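You operate a simulated robot arm through the tools that you are given. There is no shell and no other tool.

You are at the controls of a simulated robot arm. One attempt, no reset.

TASK
Set the lamp switches and shade crank as the settings card says.

Only the result counts: the job must be done as asked and must still hold three seconds after the hand-in. Knocking over, shifting, dropping, spilling or breaking anything else fails it.

THE ROBOT
A 6-joint arm with a two-finger gripper, fixed in place. Base frame: the origin is at the foot of the arm, x ahead of it, y to its left, z up. Readings come in cm, degrees, newtons and seconds.
Its first joint turns from -166.0 to 166.0 degrees. Payload 2.45 kg.
The TCP is the grasp point between the finger pads, 2 cm short of the fingertips. In the tool frame z runs along the fingers and y along their closing line. Largest opening 14 cm; the body of the gripper starts 16.8 cm behind the TCP.
Orientation is that of the tool frame in the base frame, as [roll, pitch, yaw] about the fixed x, y, z axes, in that order (R = Rz(yaw) Ry(pitch) Rx(roll)). With the fingers straight down and closing along the base's y, the tool's x points along the base's -x, its y along +y and its z along -z.

THE INTERFACE
- The arm moves only by the tool step_arm. Its argument "plan" is a list of rows, each a list of 7 numbers: the shift along the base's x, y, z in mm, then the turn, a rotation vector about the base's x, y, z in degrees, then the opening, from 0 (shut) to 1 (fully open). In form: [[tx, ty, tz, wx, wy, wz, grip], ...]. A call has 1 to 20 rows; each row shifts and turns the commanded pose from where the row before left it. A row lasts 0.2 s, in which the tool goes at most 5 cm and 8.6 degrees; a call with a longer step from one row to the next is refused whole, and so is a gripper value outside its range. A pose out of reach is approached as far as the arm can. The call stops where the force on the tool passes 90 N (or 10 N more than at its start, if that is more) or the arm is blocked; 0.2 s more then pass. The fingers move at their own pace (about 4.5 cm/s each) and stop on an object; they squeeze with about 26 N. The grip force told is the motor's: it shows also when the fingers shut on nothing. Time passes only in rows, and 0.2 s behind the last, so rows that do not move let the fingers close. It gives the time, the measured TCP pose, the force on the tool (base axes), the opening and the grip force at its end, in the units of the frame above (readings bear some noise), with the torque about the TCP (base axes, N m) and any sound that the robot's microphone picked up, and new pictures: "show" is both (left out), scene, wrist or none.
- Cameras (640 x 400 px; columns grow to the right, rows downward): "scene" is fixed at [4.48, -49.57, 178.27]; the picture's right is [0.59, -0.81, 0.00], its down [-0.41, -0.30, -0.87] and it looks along [0.70, 0.51, -0.50] (base axes); focal length 312 px, centre (320, 200). "wrist" rides on the gripper at [7.8, 1.1, -20.9] in the tool frame; the picture's right is [-0.14, 0.99, 0.00], its down [-0.92, -0.13, -0.37] and it looks along [-0.37, -0.05, 0.93] (tool axes); focal length 280 px, centre (320, 200). There is no depth. A picture from a camera that has moved, and an enlarged one, comes with that camera's place and axes in the base frame and with its lens. The place of the scene camera against the robot may be out by one fixed shift of up to 1.2 cm in any direction.
- inspect(camera, box): a new picture of the part [left, top, right, bottom] of that camera's present view, enlarged. It takes no simulated time.
- sign_off(): hands the job in; it is judged then, once.

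Places have to be worked out from the pictures, the camera data and where the tool is seen. Open the gripper and draw the arm clear of the work before you hand the job in, unless the task says otherwise.

The tools are called after ">>>" as name(argument=value, ...) on one line, values as JSON. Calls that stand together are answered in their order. step_arm: Moves the arm, as the interface text tells. Its arguments: {"type":"object","properties":{"plan":{"type":"array"},"show":{"type":"string","enum":["both","scene","wrist","none"]}},"required":["plan"]} The other tools are called the same way: inspect (camera, box) takes an enlarged picture of a part of a camera's view; sign_off () hands the job in.

At the start:

```text
clock: 0.0
tcp_pos: [56.59, 3.48, 152.74]
ee_rot: [179.9, 0.1, 180.0]
ft_force: [-0.2, -0.3, -0.2]
wrist_torque: [0.0, 0.0, 0.0]
opening: 13.99
gripper_force: 0.1
```

scene: 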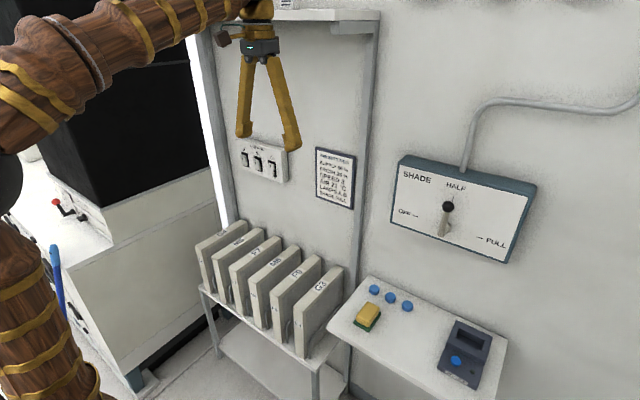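
wrist: 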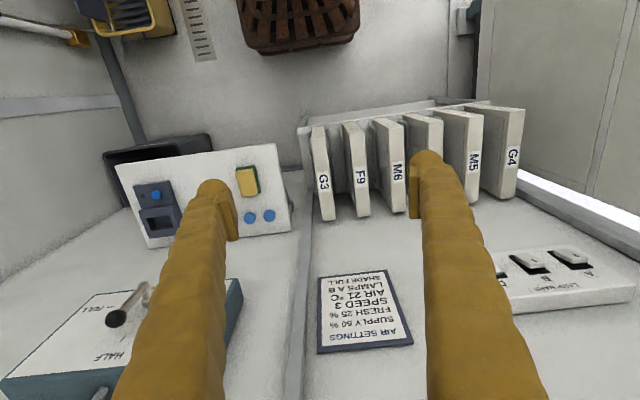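

I'll look closely at the card, lamp switches and the shade crank before moving.

>>> inspect(camera="scene", box=[300, 135, 370, 220])

>>> inspect(camera="wrist", box=[300, 250, 430, 370])

>>> inspect(camera="scene", box=[220, 125, 310, 195])

>>> inspect(camera="scene", box=[380, 140, 550, 275])

>>> inspect(camera="wrist", box=[470, 220, 640, 330])

>>> inspect(camera="wrist", box=[0, 250, 260, 400])

```text
4.71 times, centred on (335, 178) of scene
camera zoom: at [4.48, -49.57, 178.27], right [0.59, -0.81, 0.0], down [-0.41, -0.3, -0.87], along [0.7, 0.51, -0.5], focal length 1468 px, centre (249, 306)
```

zoom: 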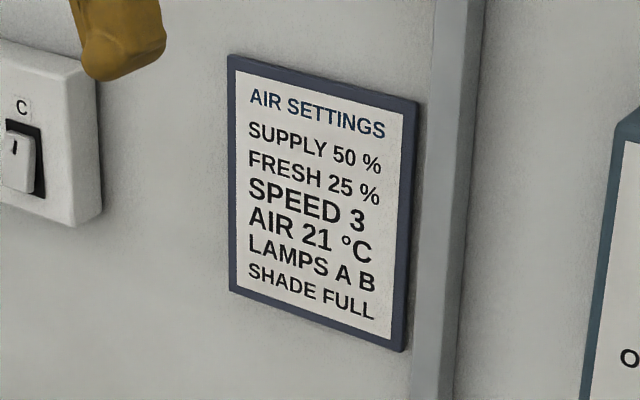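

```text
3.33 times, centred on (365, 310) of wrist
camera zoom: at [48.68, 4.45, 173.62], right [0.14, 0.99, 0.0], down [0.92, -0.13, 0.37], along [0.37, -0.05, -0.93], focal length 935 px, centre (170, -167)
```

zoom: 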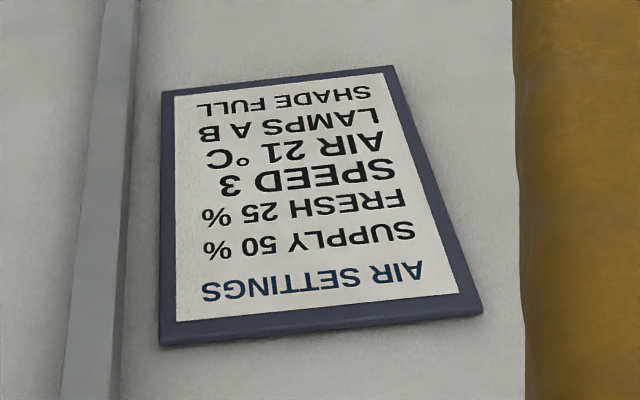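

```text
5.71 times, centred on (265, 160) of scene
camera zoom: at [4.48, -49.57, 178.27], right [0.59, -0.81, 0.0], down [-0.41, -0.3, -0.87], along [0.7, 0.51, -0.5], focal length 1783 px, centre (634, 429)
```

zoom: 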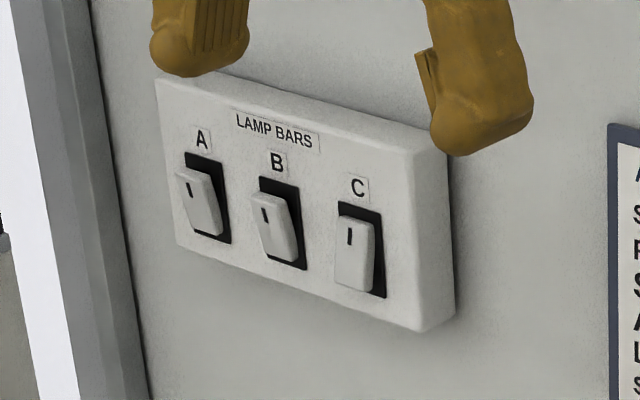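

```text
2.96 times, centred on (465, 208) of scene
camera zoom: at [4.48, -49.57, 178.27], right [0.59, -0.81, 0.0], down [-0.41, -0.3, -0.87], along [0.7, 0.51, -0.5], focal length 924 px, centre (-110, 178)
```

zoom: 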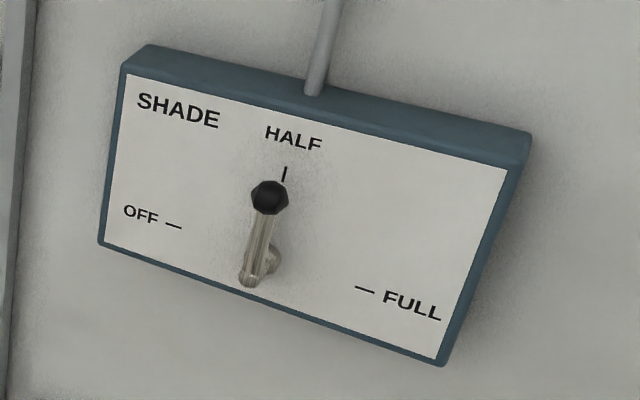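

```text
3.64 times, centred on (555, 275) of wrist
camera zoom: at [48.68, 4.45, 173.62], right [0.14, 0.99, 0.0], down [0.92, -0.13, 0.37], along [0.37, -0.05, -0.93], focal length 1020 px, centre (-534, -73)
```

zoom: 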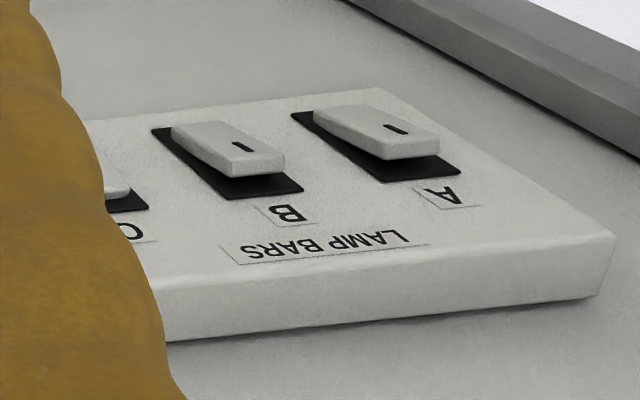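

```text
2.46 times, centred on (130, 325) of wrist
camera zoom: at [48.68, 4.45, 173.62], right [0.14, 0.99, 0.0], down [0.92, -0.13, 0.37], along [0.37, -0.05, -0.93], focal length 690 px, centre (788, -108)
```

zoom: 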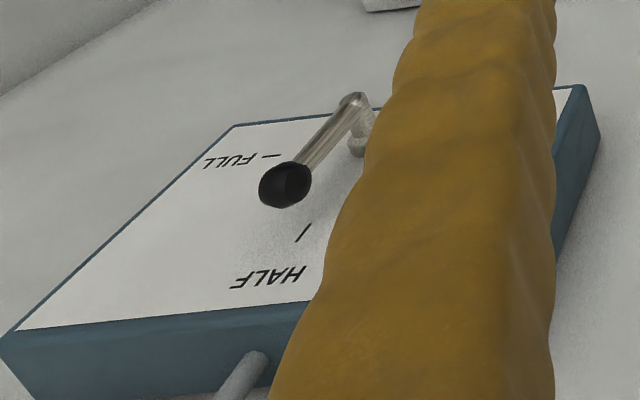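

The card reads LAMPS A B and SHADE FULL. The crank is at HALF. Rockers A and B have their marked top ends out, and C has its top end in. I'll zoom in more on the switches and look for anything that shows whether the lamps are lit.

>>> inspect(camera="scene", box=[235, 145, 285, 180])

>>> inspect(camera="scene", box=[180, 0, 400, 130])

>>> inspect(camera="scene", box=[0, 0, 240, 260])

>>> inspect(camera="wrist", box=[0, 0, 320, 200])

>>> inspect(camera="scene", box=[320, 260, 520, 400])

>>> inspect(camera="scene", box=[425, 180, 480, 245])

```text
11.43 times, centred on (260, 162) of scene
camera zoom: at [4.48, -49.57, 178.27], right [0.59, -0.81, 0.0], down [-0.41, -0.3, -0.87], along [0.7, 0.51, -0.5], focal length 3565 px, centre (1006, 629)
```

zoom: 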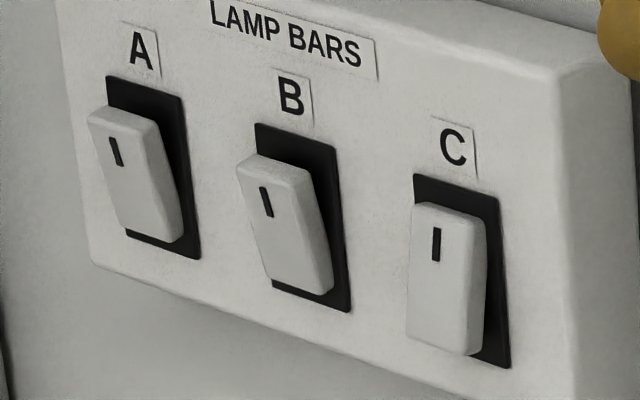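

```text
2.91 times, centred on (290, 65) of scene
camera zoom: at [4.48, -49.57, 178.27], right [0.59, -0.81, 0.0], down [-0.41, -0.3, -0.87], along [0.7, 0.51, -0.5], focal length 908 px, centre (407, 593)
```

zoom: 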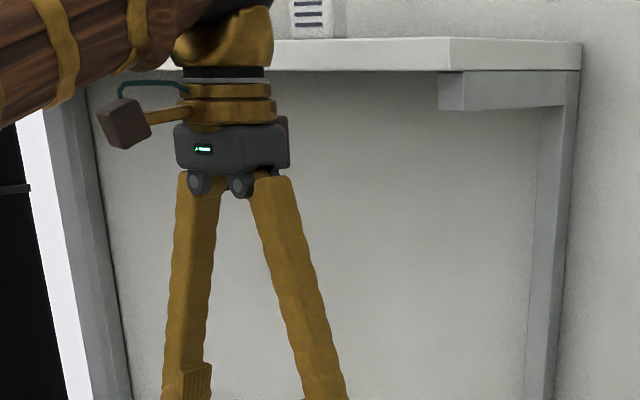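

```text
1.54 times, centred on (120, 130) of scene
camera zoom: at [4.48, -49.57, 178.27], right [0.59, -0.81, 0.0], down [-0.41, -0.3, -0.87], along [0.7, 0.51, -0.5], focal length 480 px, centre (628, 308)
```

zoom: 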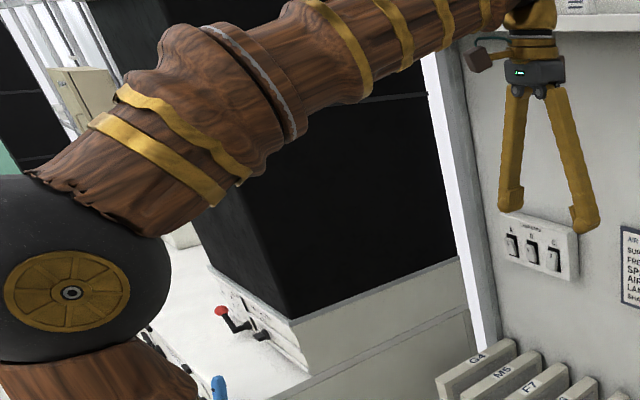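

```text
2.00 times, centred on (160, 100) of wrist
camera zoom: at [48.68, 4.45, 173.62], right [0.14, 0.99, 0.0], down [0.92, -0.13, 0.37], along [0.37, -0.05, -0.93], focal length 561 px, centre (640, 400)
```

zoom: 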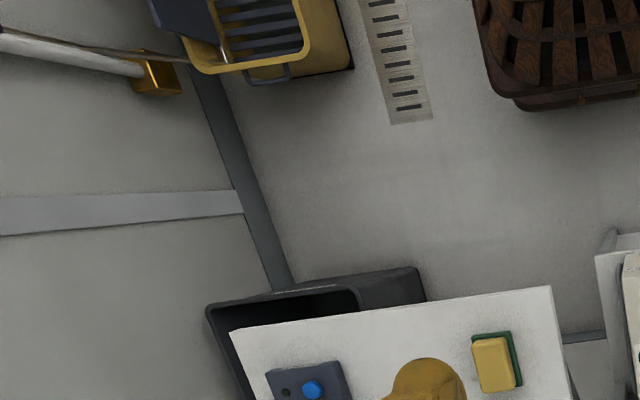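

```text
2.86 times, centred on (420, 330) of scene
camera zoom: at [4.48, -49.57, 178.27], right [0.59, -0.81, 0.0], down [-0.41, -0.3, -0.87], along [0.7, 0.51, -0.5], focal length 891 px, centre (34, -171)
```

zoom: 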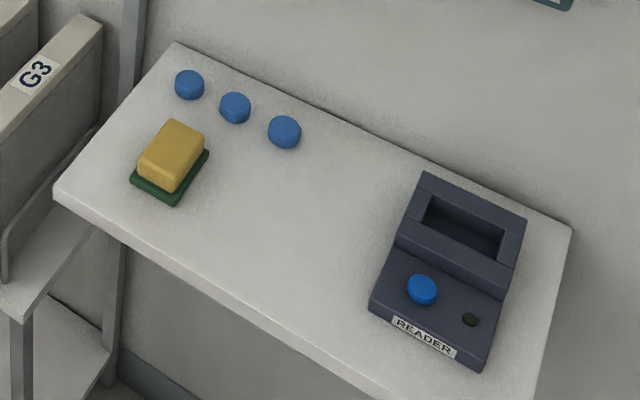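

```text
6.15 times, centred on (452, 212) of scene
camera zoom: at [4.48, -49.57, 178.27], right [0.59, -0.81, 0.0], down [-0.41, -0.3, -0.87], along [0.7, 0.51, -0.5], focal length 1920 px, centre (-495, 123)
```

zoom: 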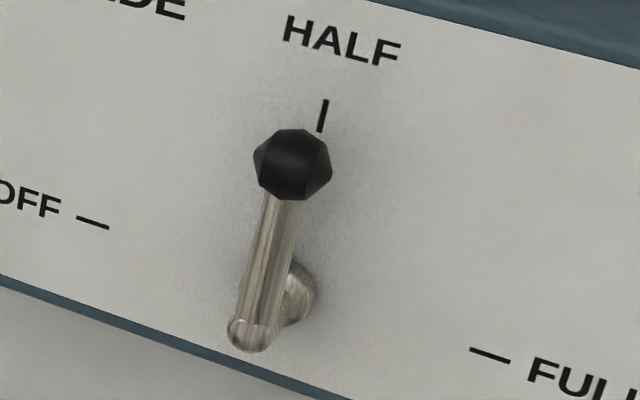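

The zoom confirms it: A and B have the "|" end out, so they are off. C has the "|" end pressed in, so it is on. By triangulation the crank pivot is near (84.6, -35.7, 127.4) and the knob near (80.6, -35.7, 136). I'll tip the tool to point at the wall and move to a standoff in front of the crank.

>>> step_arm(plan=[[4, -35, -14, 0, -8.2, 0, 0.7], [4, -35, -14, 0, -8.2, 0, 0.7], [4, -35, -14, 0, -8.2, 0, 0.7], [4, -35, -14, 0, -8.2, 0, 0.7], [4, -35, -14, 0, -8.2, 0, 0.7], [4, -35, -14, 0, -8.2, 0, 0.7], [4, -35, -14, 0, -8.2, 0, 0.7], [4, -35, -14, 0, -8.2, 0, 0.7], [4, -35, -14, 0, -8.2, 0, 0.7], [4, -35, -14, 0, -8.2, 0, 0.7], [4, -42, -14, 0, -8.0, 0, 0.7], [0, 0, 0, 0, 0, 0, 0.7]])

```text
clock: 1.4
tcp_pos: [63.09, -5.64, 143.04]
ee_rot: [179.0, 47.9, -168.7]
ft_force: [0.8, 1.3, -0.3]
wrist_torque: [-0.04, -0.01, 0.02]
opening: 9.79
gripper_force: 0.0
stopped in row 7: the arm was blocked; the commanded pose is now the measured one
camera wrist: at [42.61, -9.05, 151.31], right [-0.12, 0.99, 0.11], down [0.37, -0.06, 0.93], along [0.92, 0.15, -0.35], focal length 280 px, centre (320, 200)
```

scene: 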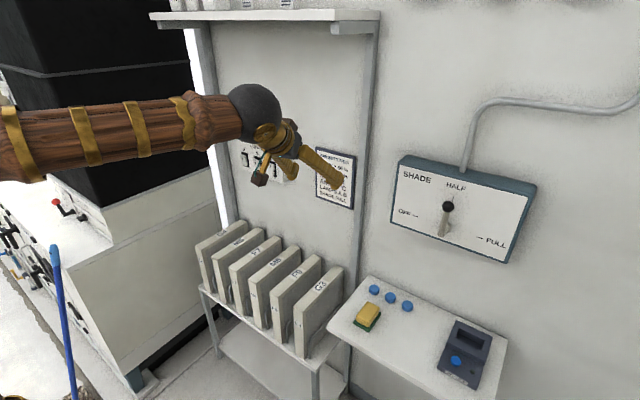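
wrist: 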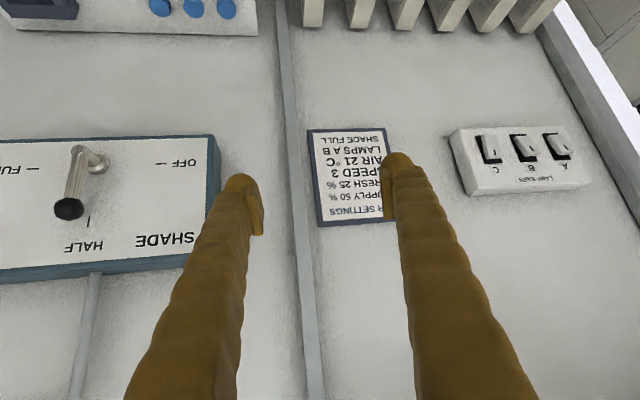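

There was no contact force, so the wrist probably ran into a joint limit or a fast wrist turn. I'll try the sideways move alone, slower, and see how the arm tracks.

>>> step_arm(plan=[[0, -15, 0, 0, 0, 0, 0.6], [0, -15, 0, 0, 0, 0, 0.6], [0, -15, 0, 0, 0, 0, 0.6], [0, -15, 0, 0, 0, 0, 0.6], [0, 0, 0, 0, 0, 0, 0.6]], show="scene")

```text
clock: 2.5
tcp_pos: [63.46, -2.54, 144.17]
ee_rot: [179.7, 48.7, -159.6]
ft_force: [0.7, -0.8, 0.4]
wrist_torque: [0.01, 0.01, 0.02]
opening: 8.4
gripper_force: 0.1
stopped in row 5: the arm was blocked; the commanded pose is now the measured one
```

scene: 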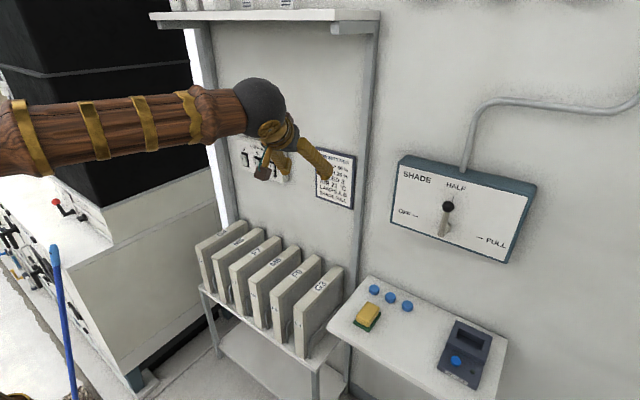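

The tool yawed the wrong way while J1 seemed stuck near azimuth -13°. I'll look at the arm and its surroundings for an obstruction.

>>> inspect(camera="scene", box=[0, 40, 320, 240])

>>> inspect(camera="scene", box=[0, 200, 320, 400])

>>> inspect(camera="wrist", box=[0, 0, 640, 400])

>>> inspect(camera="scene", box=[200, 60, 360, 220])

```text
2.00 times, centred on (160, 140) of scene
camera zoom: at [4.48, -49.57, 178.27], right [0.59, -0.81, 0.0], down [-0.41, -0.3, -0.87], along [0.7, 0.51, -0.5], focal length 624 px, centre (640, 320)
```

zoom: 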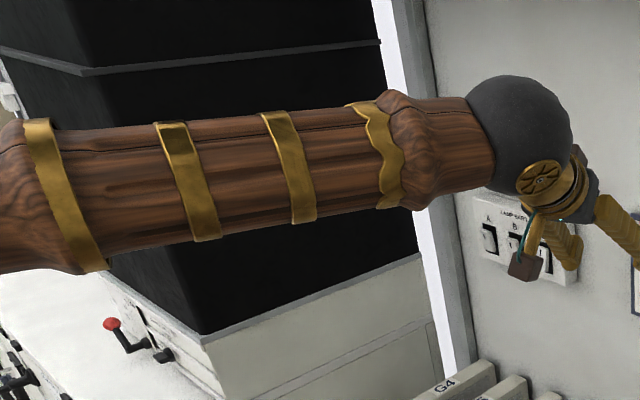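

```text
2.00 times, centred on (160, 300) of scene
camera zoom: at [4.48, -49.57, 178.27], right [0.59, -0.81, 0.0], down [-0.41, -0.3, -0.87], along [0.7, 0.51, -0.5], focal length 624 px, centre (640, 0)
```

zoom: 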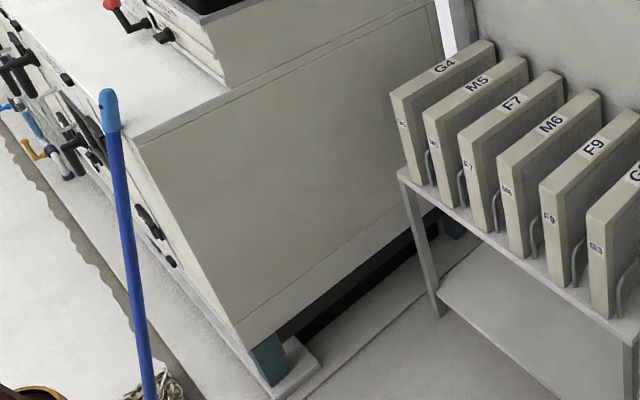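

```text
1.00 times, centred on (320, 200) of wrist (not enlarged: the box is as wide or as high as the picture)
camera zoom: at [43.58, -8.82, 152.09], right [-0.26, 0.96, 0.11], down [0.36, -0.01, 0.93], along [0.9, 0.28, -0.34], focal length 280 px, centre (320, 200)
```

zoom: 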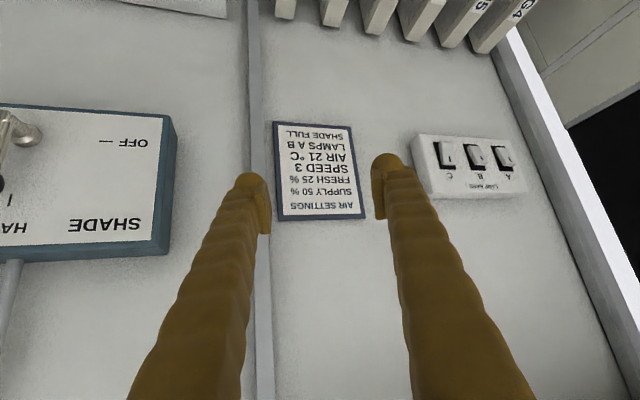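

```text
2.50 times, centred on (280, 140) of scene
camera zoom: at [4.48, -49.57, 178.27], right [0.59, -0.81, 0.0], down [-0.41, -0.3, -0.87], along [0.7, 0.51, -0.5], focal length 780 px, centre (420, 350)
```

zoom: 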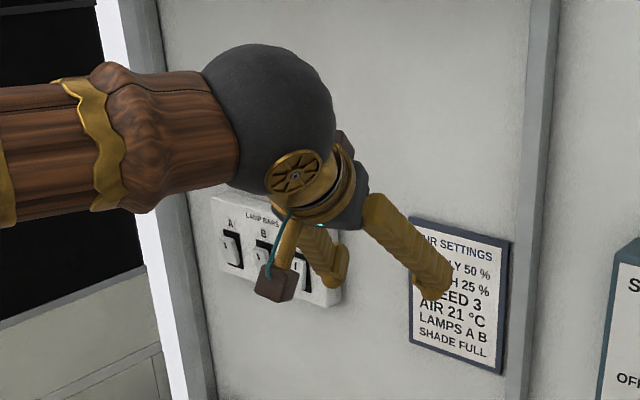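

The wrist centre, about 30 cm behind the TCP, stalled near (42, -10, 164), so either the elbow was tucked back too far or J1 was at a limit. I'll straighten the yaw and push the wrist farther out, then try the sideways swing again from there.

>>> step_arm(plan=[[30, 6, 15, 0, 0, -5.1, 0.6], [30, 6, 15, 0, 0, -5.1, 0.6], [30, 6, 15, 0, 0, -5.1, 0.6], [25, 7, 13, 0, 0, -5.1, 0.6], [0, 0, 0, 0, 0, 0, 0.6]], show="scene")

```text
clock: 3.8
tcp_pos: [74.88, -0.64, 149.98]
ee_rot: [-180.0, 48.8, 179.6]
ft_force: [-0.2, 0.6, 0.2]
wrist_torque: [-0.02, 0.0, 0.02]
opening: 8.41
gripper_force: 0.1
```

scene: 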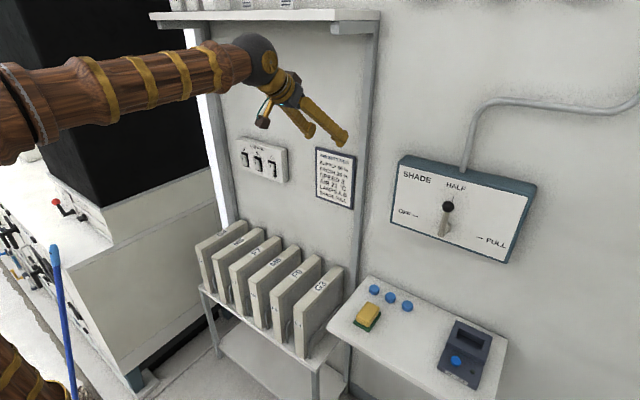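

The tool tracked well with the wrist farther out. Next I'll swing sideways toward the crank in moderate steps.

>>> step_arm(plan=[[0, -25, 0, 0, 0, 0, 0.6], [0, -25, 0, 0, 0, 0, 0.6], [0, -25, 0, 0, 0, 0, 0.6], [0, -25, 0, 0, 0, 0, 0.6], [0, -25, 0, 0, 0, 0, 0.6], [0, -25, 0, 0, 0, 0, 0.6], [0, 0, 0, 0, 0, 0, 0.6]], show="scene")

```text
clock: 5.3
tcp_pos: [74.65, -15.59, 150.22]
ee_rot: [179.9, 48.8, 179.5]
ft_force: [-0.2, 0.2, -0.2]
wrist_torque: [-0.02, -0.01, -0.02]
opening: 8.39
gripper_force: 0.0
```

scene: 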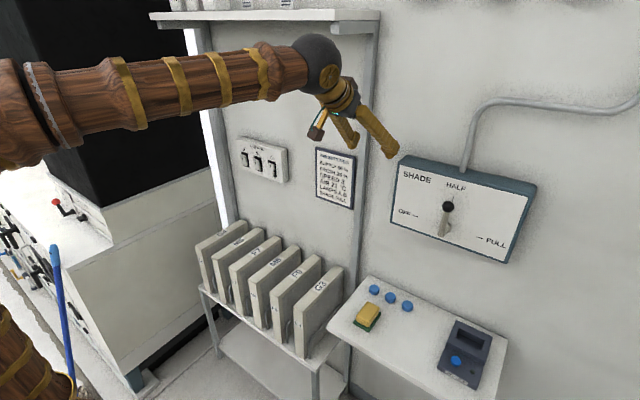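

W is now past the azimuth where it stalled before, so the trouble was the elbow being tucked back. I'll continue to y ≈ -36.

>>> step_arm(plan=[[0, -25, 0, 0, 0, 0, 0.6], [0, -25, 0, 0, 0, 0, 0.6], [0, -25, 0, 0, 0, 0, 0.6], [0, -25, 0, 0, 0, 0, 0.6], [0, -25, 0, 0, 0, 0, 0.6], [0, -25, 0, 0, 0, 0, 0.6], [0, -25, 0, 0, 0, 0, 0.6], [0, -25, 0, 0, 0, 0, 0.6], [0, 0, 0, 0, 0, 0, 0.6]], show="both")

```text
clock: 7.3
tcp_pos: [74.71, -35.62, 150.15]
ee_rot: [-180.0, 48.7, 179.6]
ft_force: [0.4, -0.6, 0.1]
wrist_torque: [-0.03, 0.0, 0.0]
opening: 8.38
gripper_force: 0.0
camera wrist: at [53.94, -34.4, 157.99], right [0.1, 0.99, 0.1], down [0.33, -0.13, 0.94], along [0.94, -0.06, -0.34], focal length 280 px, centre (320, 200)
```

scene: 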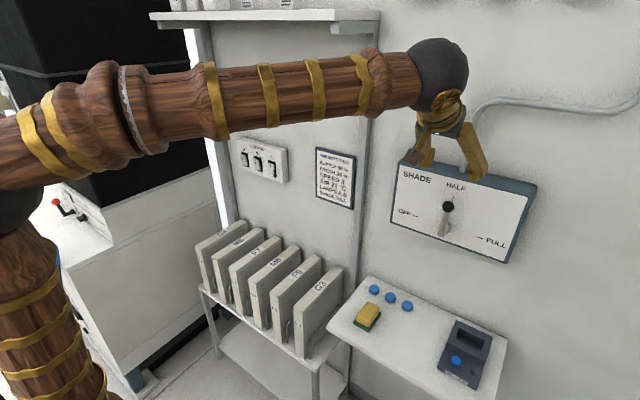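
wrist: 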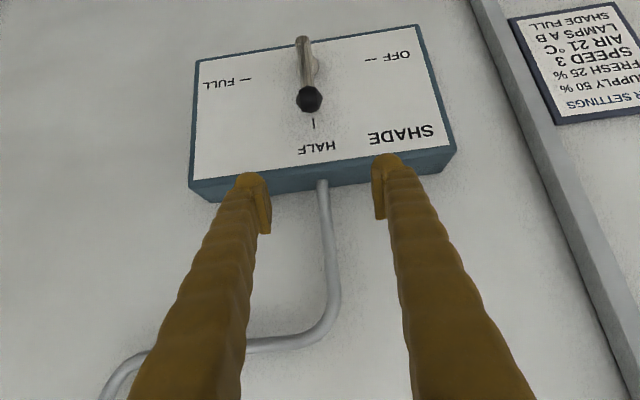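

The tool is well placed in front of the crank. I'll finish tipping to horizontal while lowering to the knob's height, staying about 5 cm in front of it.

>>> step_arm(plan=[[-3, 0, -20, 0, -5.9, 0, 0.6], [-3, 0, -20, 0, -5.9, 0, 0.6], [-3, 0, -20, 0, -5.9, 0, 0.6], [-3, 0, -20, 0, -5.9, 0, 0.6], [-3, 0, -20, 0, -5.9, 0, 0.6], [-3, 0, -20, 0, -5.9, 0, 0.6], [0, 0, -20, 0, -5.9, 0, 0.6], [0, 0, 0, 0, 0, 0, 0.6]], show="both")

```text
clock: 9.2
tcp_pos: [73.09, -35.53, 136.27]
ee_rot: [67.6, 89.6, 67.3]
ft_force: [0.3, -0.3, 0.1]
wrist_torque: [0.0, 0.0, 0.01]
opening: 8.42
gripper_force: 0.1
camera wrist: at [52.18, -34.25, 128.4], right [0.0, 0.99, 0.14], down [-0.37, -0.13, 0.92], along [0.93, -0.06, 0.37], focal length 280 px, centre (320, 200)
```

scene: 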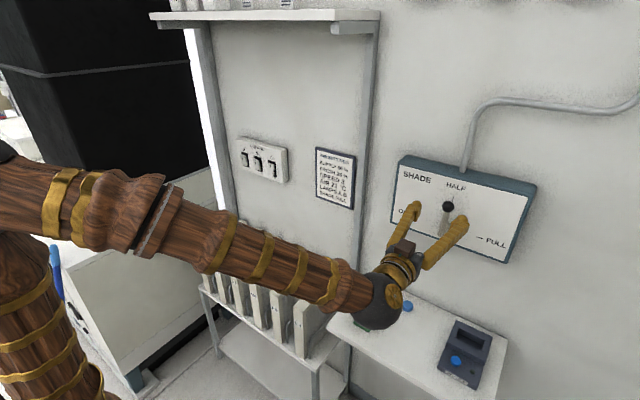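
wrist: 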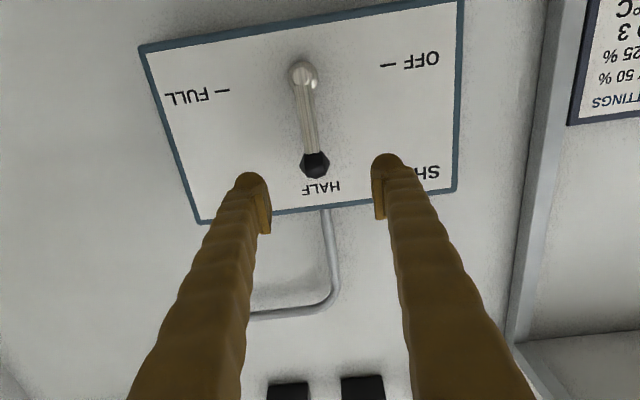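

The tool is horizontal and the knob lies between the fingers in the wrist view. I'll zoom in to refine the knob and pivot positions before closing in.

>>> inspect(camera="wrist", box=[240, 40, 400, 200])

>>> inspect(camera="wrist", box=[140, 20, 460, 220])

>>> inspect(camera="scene", box=[380, 170, 500, 260])

```text
2.50 times, centred on (320, 120) of wrist
camera zoom: at [52.18, -34.25, 128.4], right [0.0, 0.99, 0.14], down [-0.37, -0.13, 0.92], along [0.93, -0.06, 0.37], focal length 701 px, centre (320, 400)
```

zoom: 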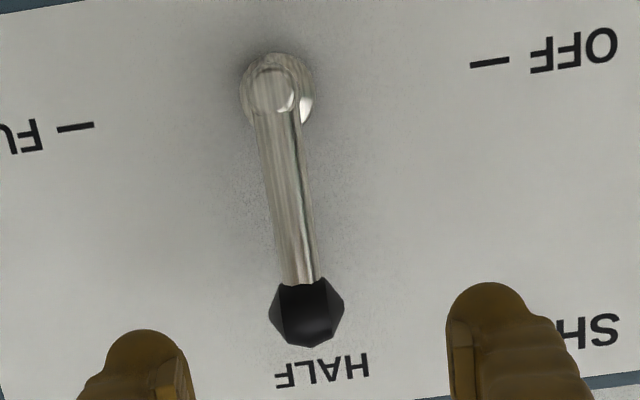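

```text
2.00 times, centred on (300, 120) of wrist
camera zoom: at [52.18, -34.25, 128.4], right [0.0, 0.99, 0.14], down [-0.37, -0.13, 0.92], along [0.93, -0.06, 0.37], focal length 561 px, centre (360, 360)
```

zoom: 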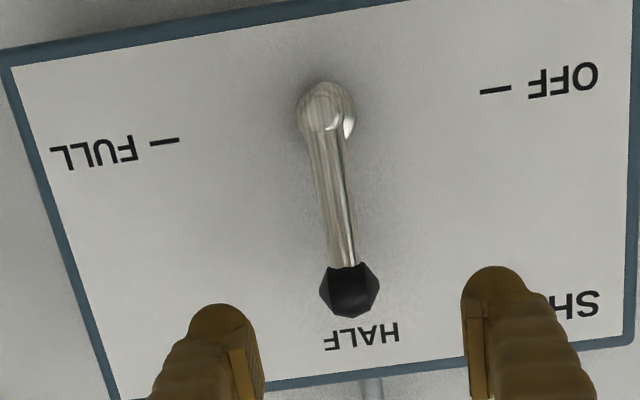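

```text
4.44 times, centred on (440, 215) of scene
camera zoom: at [4.48, -49.57, 178.27], right [0.59, -0.81, 0.0], down [-0.41, -0.3, -0.87], along [0.7, 0.51, -0.5], focal length 1386 px, centre (-213, 133)
```

zoom: 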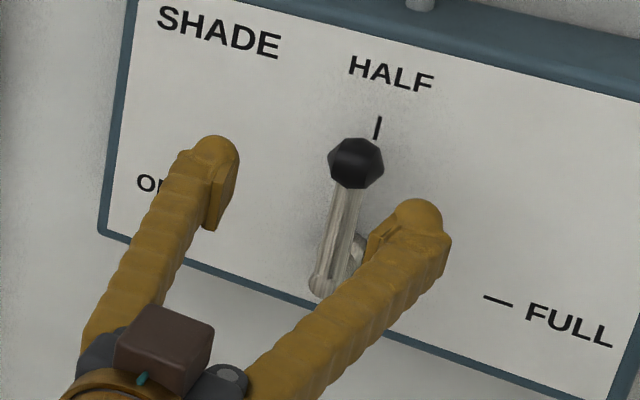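

The knob is about 3 cm wide at roughly (80.9, -36.1, 135.8), and the panel face is at x ≈ 84.8. I'll advance straight in so the fingers straddle it, then close.

>>> step_arm(plan=[[18, -1.5, -1.5, 0, 0, 0, 0.6], [18, -1.5, -1.5, 0, 0, 0, 0.6], [18, -1.5, -1, 0, 0, 0, 0.6], [18, -1, -1, 0, 0, 0, 0.6], [0, 0, 0, 0, 0, 0, 0.6]], show="both")

```text
clock: 10.3
tcp_pos: [80.16, -36.07, 135.55]
ee_rot: [75.1, 89.8, 74.8]
ft_force: [0.9, 0.1, 0.0]
wrist_torque: [0.01, -0.01, -0.01]
opening: 8.41
gripper_force: 0.1
camera wrist: at [59.4, -34.89, 127.75], right [0.0, 0.99, 0.14], down [-0.37, -0.13, 0.92], along [0.93, -0.06, 0.37], focal length 280 px, centre (320, 200)
```

scene: 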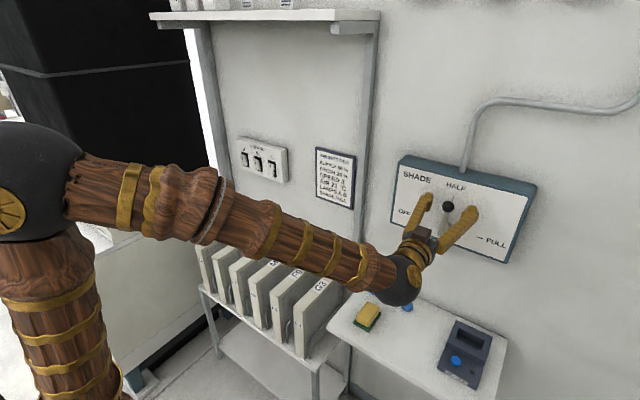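
wrist: 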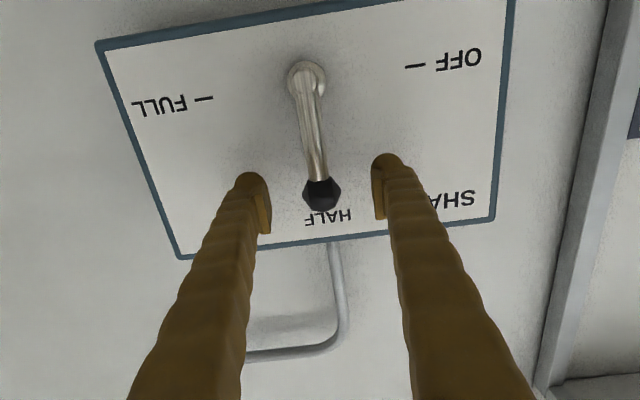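

The knob is centred between the fingers at about (80.9, -36.0, 135.7). I'll close on it now.

>>> step_arm(plan=[[0, 0, 0, 0, 0, 0, 0.35], [0, 0, 0, 0, 0, 0, 0.2], [0, 0, 0, 0, 0, 0, 0.1], [0, 0, 0, 0, 0, 0, 0.05], [0, 0, 0, 0, 0, 0, 0.05]], show="both")

```text
clock: 11.6
tcp_pos: [80.15, -36.16, 135.66]
ee_rot: [75.1, 89.7, 74.9]
ft_force: [2.6, -0.3, 0.9]
wrist_torque: [0.01, -0.03, 0.01]
opening: 2.99
gripper_force: 37.5
camera wrist: at [59.4, -34.89, 127.76], right [0.0, 0.99, 0.14], down [-0.37, -0.13, 0.92], along [0.93, -0.06, 0.37], focal length 280 px, centre (320, 200)
```

scene: 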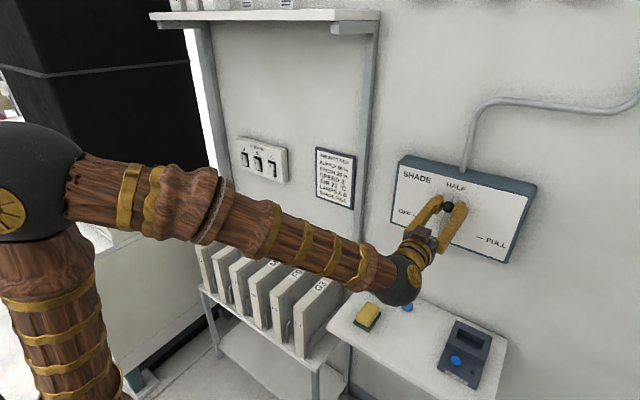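
wrist: 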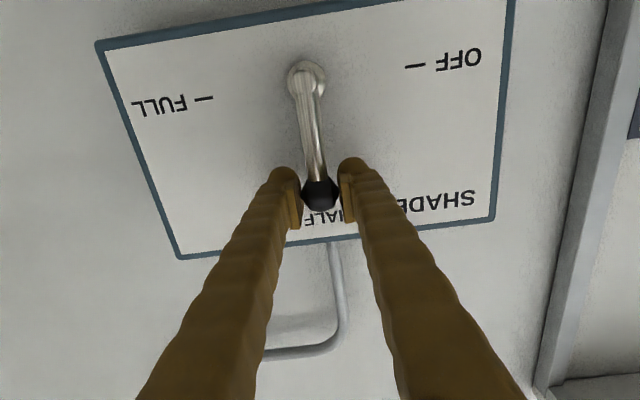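

I have a firm grip on the knob, with the opening at 2.99 cm. I'll turn the first 30° clockwise around the pivot (-36.1, 127.3), rolling the tool with it.

>>> step_arm(plan=[[0, -8.8, -0.5, 6, 0, 0, 0.05], [0, -8.7, -1.4, 6, 0, 0, 0.05], [0, -8.5, -2.3, 6, 0, 0, 0.05], [0, -8.2, -3.2, 6, 0, 0, 0.05], [0, -7.8, -4.0, 6, 0, 0, 0.05]], show="both")

```text
clock: 12.8
tcp_pos: [80.4, -40.24, 134.55]
ee_rot: [90.2, 59.5, 89.8]
ft_force: [18.1, -3.3, 2.4]
wrist_torque: [-0.19, -0.1, 0.04]
opening: 2.93
gripper_force: 44.7
camera wrist: at [59.42, -35.28, 128.29], right [0.01, 0.78, 0.62], down [-0.37, -0.57, 0.73], along [0.93, -0.23, 0.29], focal length 280 px, centre (320, 200)
```

scene: 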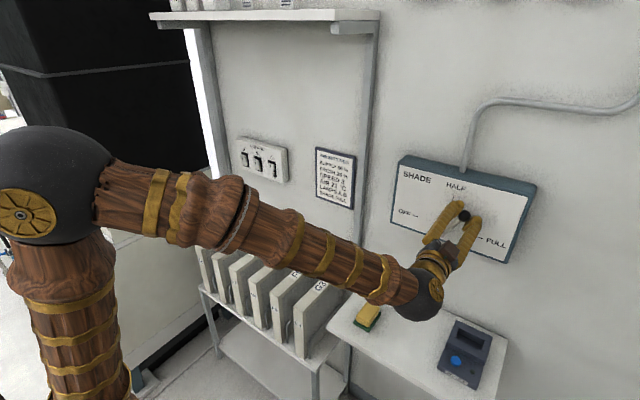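
wrist: 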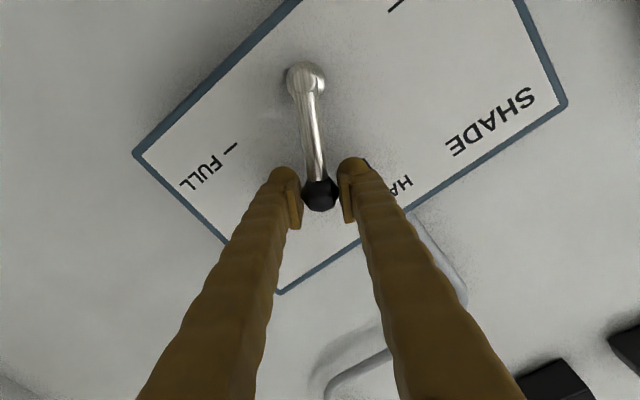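

The crank is following at about 30° with modest forces. I'll turn the next 30°.

>>> step_arm(plan=[[0, -7.4, -4.8, 6, 0, 0, 0.05], [0, -6.8, -5.5, 6, 0, 0, 0.05], [0, -6.2, -6.2, 6, 0, 0, 0.05], [0, -5.5, -6.8, 6, 0, 0, 0.05], [0, -4.8, -7.4, 6, 0, 0, 0.05]], show="both")

```text
clock: 13.9
tcp_pos: [80.21, -43.46, 131.32]
ee_rot: [90.3, 29.6, 90.0]
ft_force: [33.4, 8.0, -3.0]
wrist_torque: [0.15, 0.07, 0.23]
opening: 2.92
gripper_force: 44.9
camera wrist: at [59.42, -35.95, 128.5], right [0.0, 0.37, 0.93], down [-0.37, -0.86, 0.34], along [0.93, -0.35, 0.13], focal length 280 px, centre (320, 200)
```

scene: 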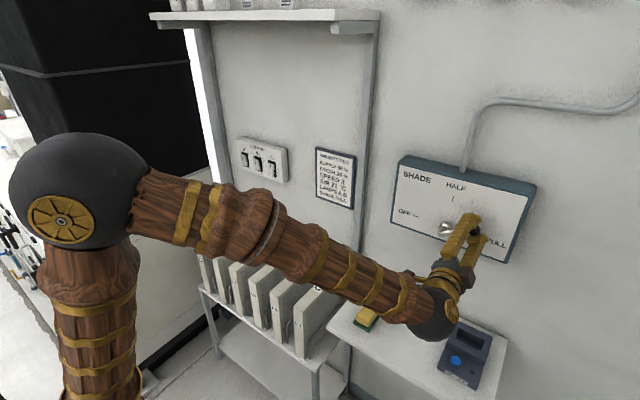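
wrist: 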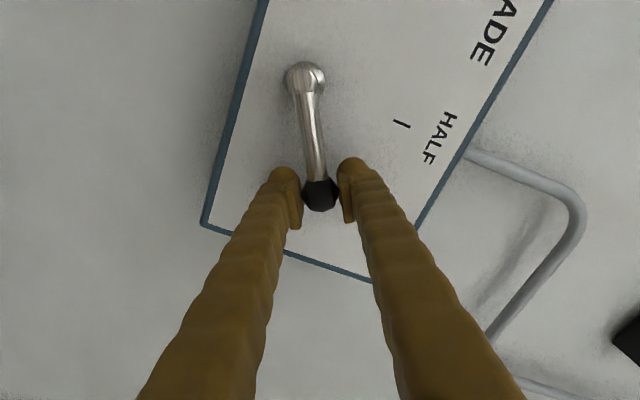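

The crank is at about 60°. The pull toward the wall is rising (33 N in x), so I'll ease 3 mm toward it while turning the last 30°.

>>> step_arm(plan=[[2, -4.0, -7.8, 6, 0, 0, 0.05], [1, -3.2, -8.2, 6, 0, 0, 0.05], [0, -2.3, -8.5, 6, 0, 0, 0.05], [0, -1.4, -8.7, 6, 0, 0, 0.05], [0, -0.5, -8.8, 6, 0, 0, 0.05]], show="both")

```text
clock: 15.2
tcp_pos: [80.33, -44.5, 127.2]
ee_rot: [90.2, -0.3, 89.8]
ft_force: [-30.5, 3.1, 1.8]
wrist_torque: [-0.29, -0.02, -0.03]
opening: 2.85
gripper_force: 44.8
camera wrist: at [59.63, -36.64, 128.38], right [0.0, -0.14, 0.99], down [-0.37, -0.92, -0.13], along [0.93, -0.37, -0.06], focal length 280 px, centre (320, 200)
```

scene: 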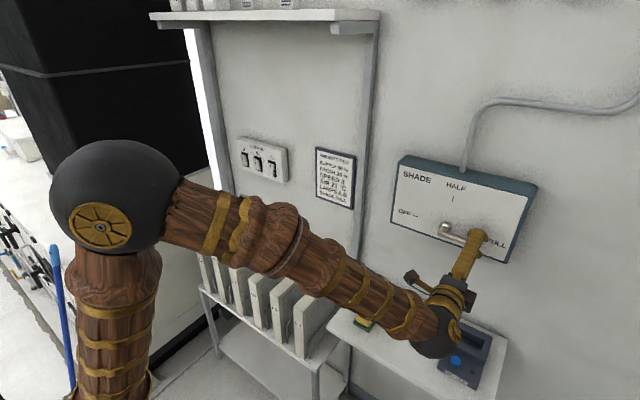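
wrist: 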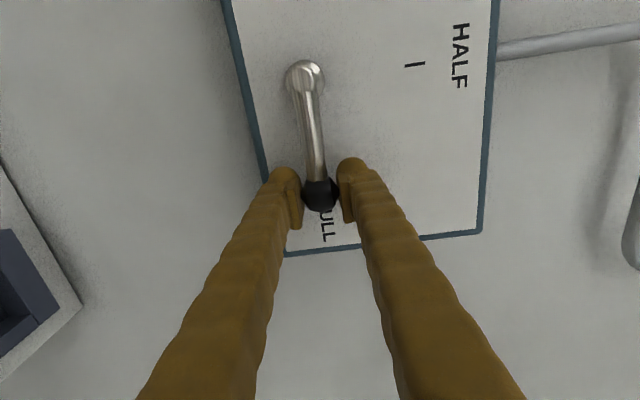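

The crank now points at FULL (TCP z 127.2, about 90°). I'll back off 1.5 mm in x to relieve the axial push and check the alignment.

>>> step_arm(plan=[[-1.5, 0, 0, 0, 0, 0, 0.05], [0, 0, 0, 0, 0, 0, 0.05]], show="none")

>>> inspect(camera="scene", box=[380, 150, 550, 270])

>>> inspect(camera="wrist", box=[200, 20, 500, 270])

```text
clock: 15.8
tcp_pos: [80.5, -44.45, 127.08]
ee_rot: [90.3, -0.2, 90.0]
ft_force: [22.3, -11.9, 7.9]
wrist_torque: [0.4, -0.07, -0.17]
opening: 2.82
gripper_force: 44.9
```

```text
3.33 times, centred on (465, 210) of scene
camera zoom: at [4.48, -49.57, 178.27], right [0.59, -0.81, 0.0], down [-0.41, -0.3, -0.87], along [0.7, 0.51, -0.5], focal length 1040 px, centre (-163, 167)
```

zoom: 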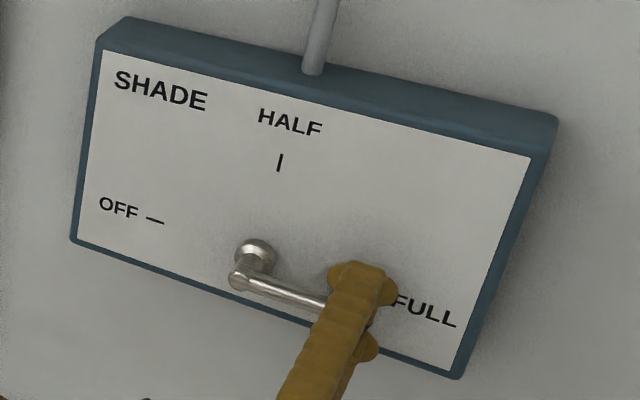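

```text
1.60 times, centred on (350, 145) of wrist
camera zoom: at [59.62, -36.66, 128.37], right [0.0, -0.14, 0.99], down [-0.37, -0.92, -0.13], along [0.93, -0.37, -0.06], focal length 449 px, centre (272, 288)
```

zoom: 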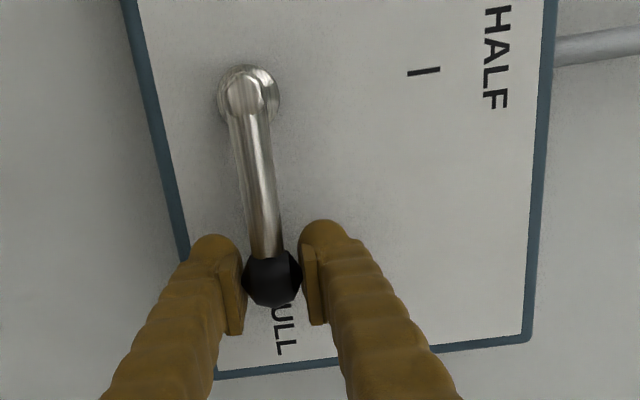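

By the wrist camera the knob is at z ≈ 127.2 and the hub at z ≈ 127.2, so the crank is horizontal on FULL within about 1°. I'll open the gripper and back straight out.

>>> step_arm(plan=[[0, 0, 0, 0, 0, 0, 0.3], [0, 0, 0, 0, 0, 0, 0.5], [0, 0, 0, 0, 0, 0, 0.5], [-20, 0, 0, 0, 0, 0, 0.5], [-30, 0, 0, 0, 0, 0, 0.5], [-30, 0, 0, 0, 0, 0, 0.5], [0, 0, 0, 0, 0, 0, 0.5]], show="both")

>>> inspect(camera="scene", box=[380, 150, 550, 270])

>>> inspect(camera="wrist", box=[200, 20, 500, 270])

```text
clock: 17.4
tcp_pos: [72.27, -44.58, 127.21]
ee_rot: [90.3, -0.2, 90.0]
ft_force: [0.1, 0.3, 0.2]
wrist_torque: [-0.01, 0.02, -0.01]
opening: 7.0
gripper_force: 0.0
camera wrist: at [51.52, -36.71, 128.46], right [0.0, -0.14, 0.99], down [-0.37, -0.92, -0.13], along [0.93, -0.37, -0.06], focal length 280 px, centre (320, 200)
```

scene: 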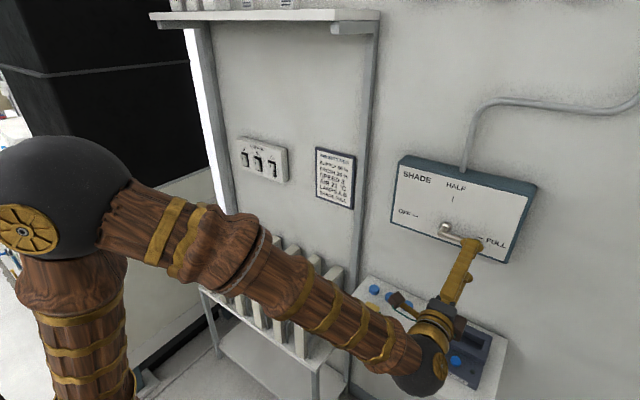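
wrist: 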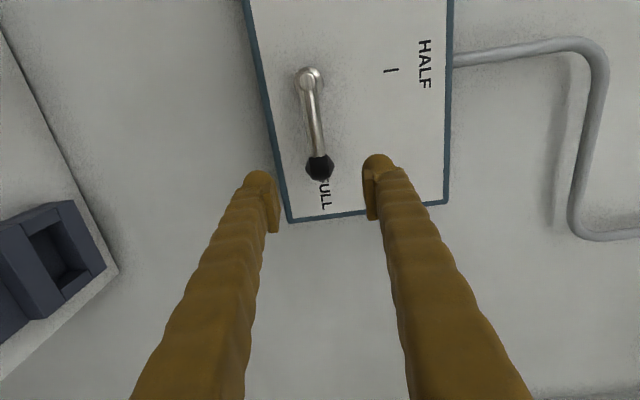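

```text
3.33 times, centred on (465, 210) of scene
camera zoom: at [4.48, -49.57, 178.27], right [0.59, -0.81, 0.0], down [-0.41, -0.3, -0.87], along [0.7, 0.51, -0.5], focal length 1040 px, centre (-163, 167)
```

zoom: 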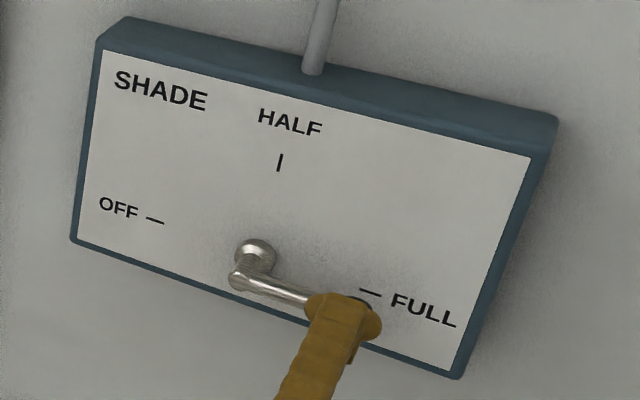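

```text
1.60 times, centred on (350, 145) of wrist
camera zoom: at [51.52, -36.71, 128.46], right [0.0, -0.14, 0.99], down [-0.37, -0.92, -0.13], along [0.93, -0.37, -0.06], focal length 449 px, centre (272, 288)
```

zoom: 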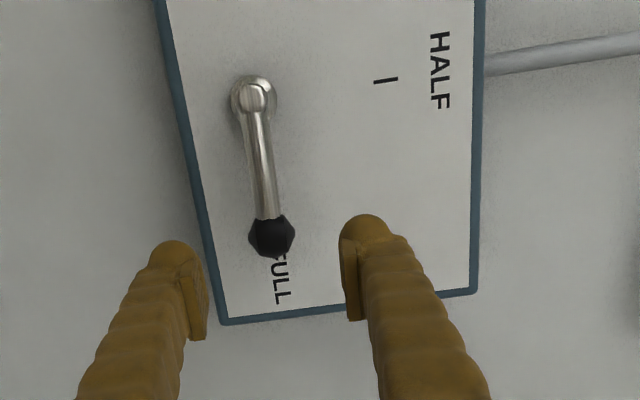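

The crank stayed on FULL after release (knob and hub both at z ≈ 127.1). Now I'll undo the roll at this standoff, then retrace up and across toward the lamp switches.

>>> step_arm(plan=[[-5, 0, 0, -7.5, 0, 0, 0.4], [-5, 0, 0, -7.5, 0, 0, 0.2], [0, 0, 0, -7.5, 0, 0, 0.1], [0, 0, 0, -7.5, 0, 0, 0], [0, 0, 0, -7.5, 0, 0, 0], [0, 0, 0, -7.5, 0, 0, 0], [0, 0, 0, -7.5, 0, 0, 0], [0, 0, 0, -7.5, 0, 0, 0], [0, 0, 0, -7.5, 0, 0, 0], [0, 0, 0, -7.5, 0, 0, 0], [0, 0, 0, -7.5, 0, 0, 0], [0, 0, 0, -7.5, 0, 0, 0], [0, 0, 0, 0, 0, 0, 0]], show="both")

>>> inspect(camera="wrist", box=[100, 20, 500, 270])

```text
clock: 20.1
tcp_pos: [71.36, -44.44, 127.23]
ee_rot: [72.6, 89.7, 72.2]
ft_force: [-0.2, -0.8, -0.6]
wrist_torque: [-0.06, 0.0, 0.02]
opening: 0.0
gripper_force: 26.4
camera wrist: at [50.48, -43.18, 119.3], right [0.0, 0.99, 0.14], down [-0.37, -0.13, 0.92], along [0.93, -0.06, 0.37], focal length 280 px, centre (320, 200)
```

scene: 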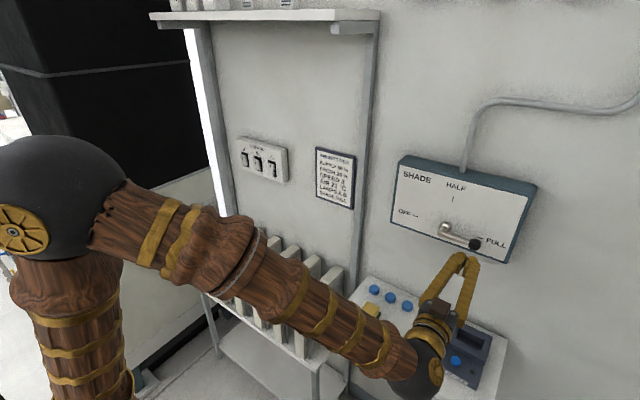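
wrist: 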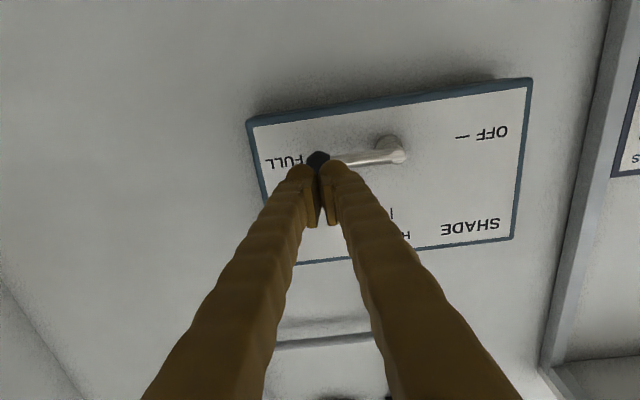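

```text
1.60 times, centred on (300, 145) of wrist
camera zoom: at [50.48, -43.18, 119.3], right [0.0, 0.99, 0.14], down [-0.37, -0.13, 0.92], along [0.93, -0.06, 0.37], focal length 449 px, centre (352, 288)
```

zoom: 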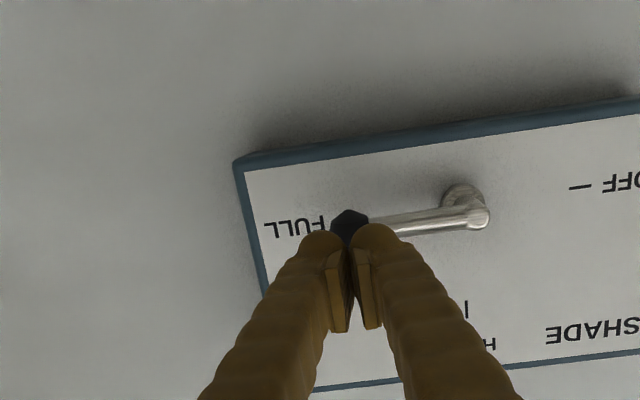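

Seen from below, the crank is level with the FULL mark. Now I'll lift and tip the tool back down as I came, then swing left with the wrist kept out.

>>> step_arm(plan=[[0, 9, 33, 0, 5.9, 0, 0], [0, 9, 33, 0, 5.9, 0, 0], [5, 9, 33, 0, 5.9, 0, 0], [7, 9, 33, 0, 5.9, 0, 0], [8, 9, 33, 0, 5.9, 0, 0], [8, 9, 33, 0, 5.9, 0, 0], [8, 9, 30, 0, 5.9, 0, 0], [0, 0, 0, 0, 0, 0, 0]], show="scene")

```text
clock: 21.9
tcp_pos: [74.85, -37.93, 149.94]
ee_rot: [179.9, 48.6, 179.5]
ft_force: [0.5, 0.5, -0.4]
wrist_torque: [0.0, -0.01, -0.03]
opening: 0.0
gripper_force: 25.8
```

scene: 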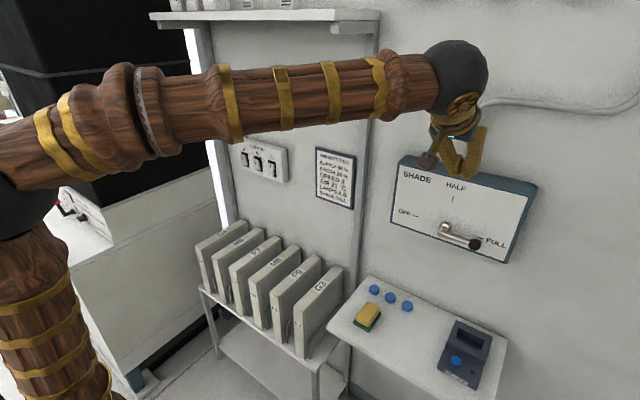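

The arm retraced cleanly. Now I'll swing left along y with the tool at the same tilt.

>>> step_arm(plan=[[0, 30, 0, 0, 0, 0, 0], [0, 30, 0, 0, 0, 0, 0], [0, 30, 0, 0, 0, 0, 0], [0, 30, 0, 0, 0, 0, 0], [0, 30, 0, 0, 0, 0, 0], [0, 30, 0, 0, 0, 0, 0], [0, 30, 0, 0, 0, 0, 0], [0, 30, 0, 0, 0, 0, 0], [0, 30, 0, 0, 0, 0, 0], [0, 30, 0, 0, 0, 0, 0], [0, 30, 0, 0, 0, 0, 0], [0, 30, 0, 0, 0, 0, 0], [0, 30, 0, 0, 0, 0, 0], [0, 30, 0, 0, 0, 0, 0], [0, 30, 0, 0, 0, 0, 0], [0, 30, 0, 0, 0, 0, 0], [0, 30, 0, 0, 0, 0, 0], [0, 30, 0, 0, 0, 0, 0], [0, 0, 0, 0, 0, 0, 0]], show="both")

```text
clock: 25.9
tcp_pos: [74.75, 15.92, 150.08]
ee_rot: [179.9, 48.8, 179.5]
ft_force: [0.3, -0.4, 0.2]
wrist_torque: [-0.01, -0.05, 0.01]
opening: 0.01
gripper_force: 26.5
camera wrist: at [54.02, 17.13, 157.92], right [0.1, 0.99, 0.1], down [0.33, -0.13, 0.94], along [0.94, -0.06, -0.34], focal length 280 px, centre (320, 200)
```

scene: 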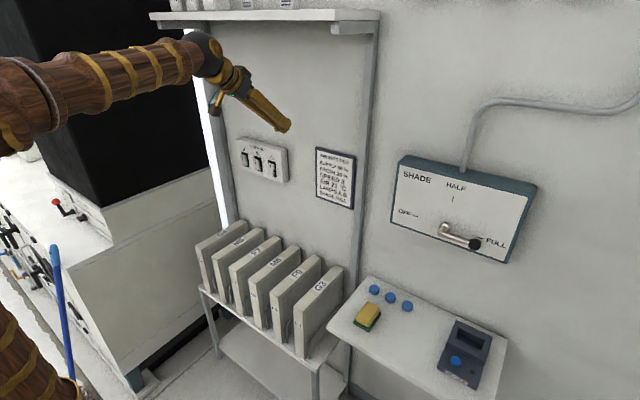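
wrist: 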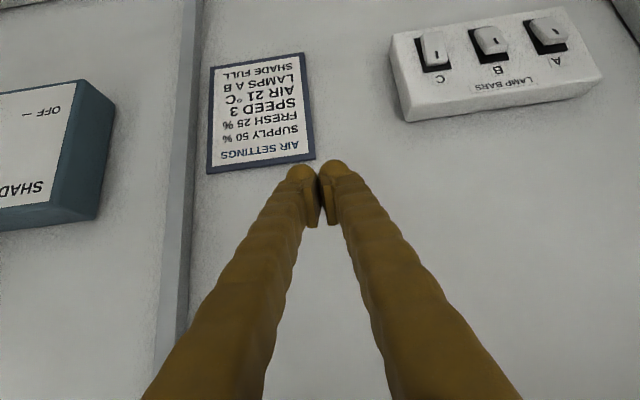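

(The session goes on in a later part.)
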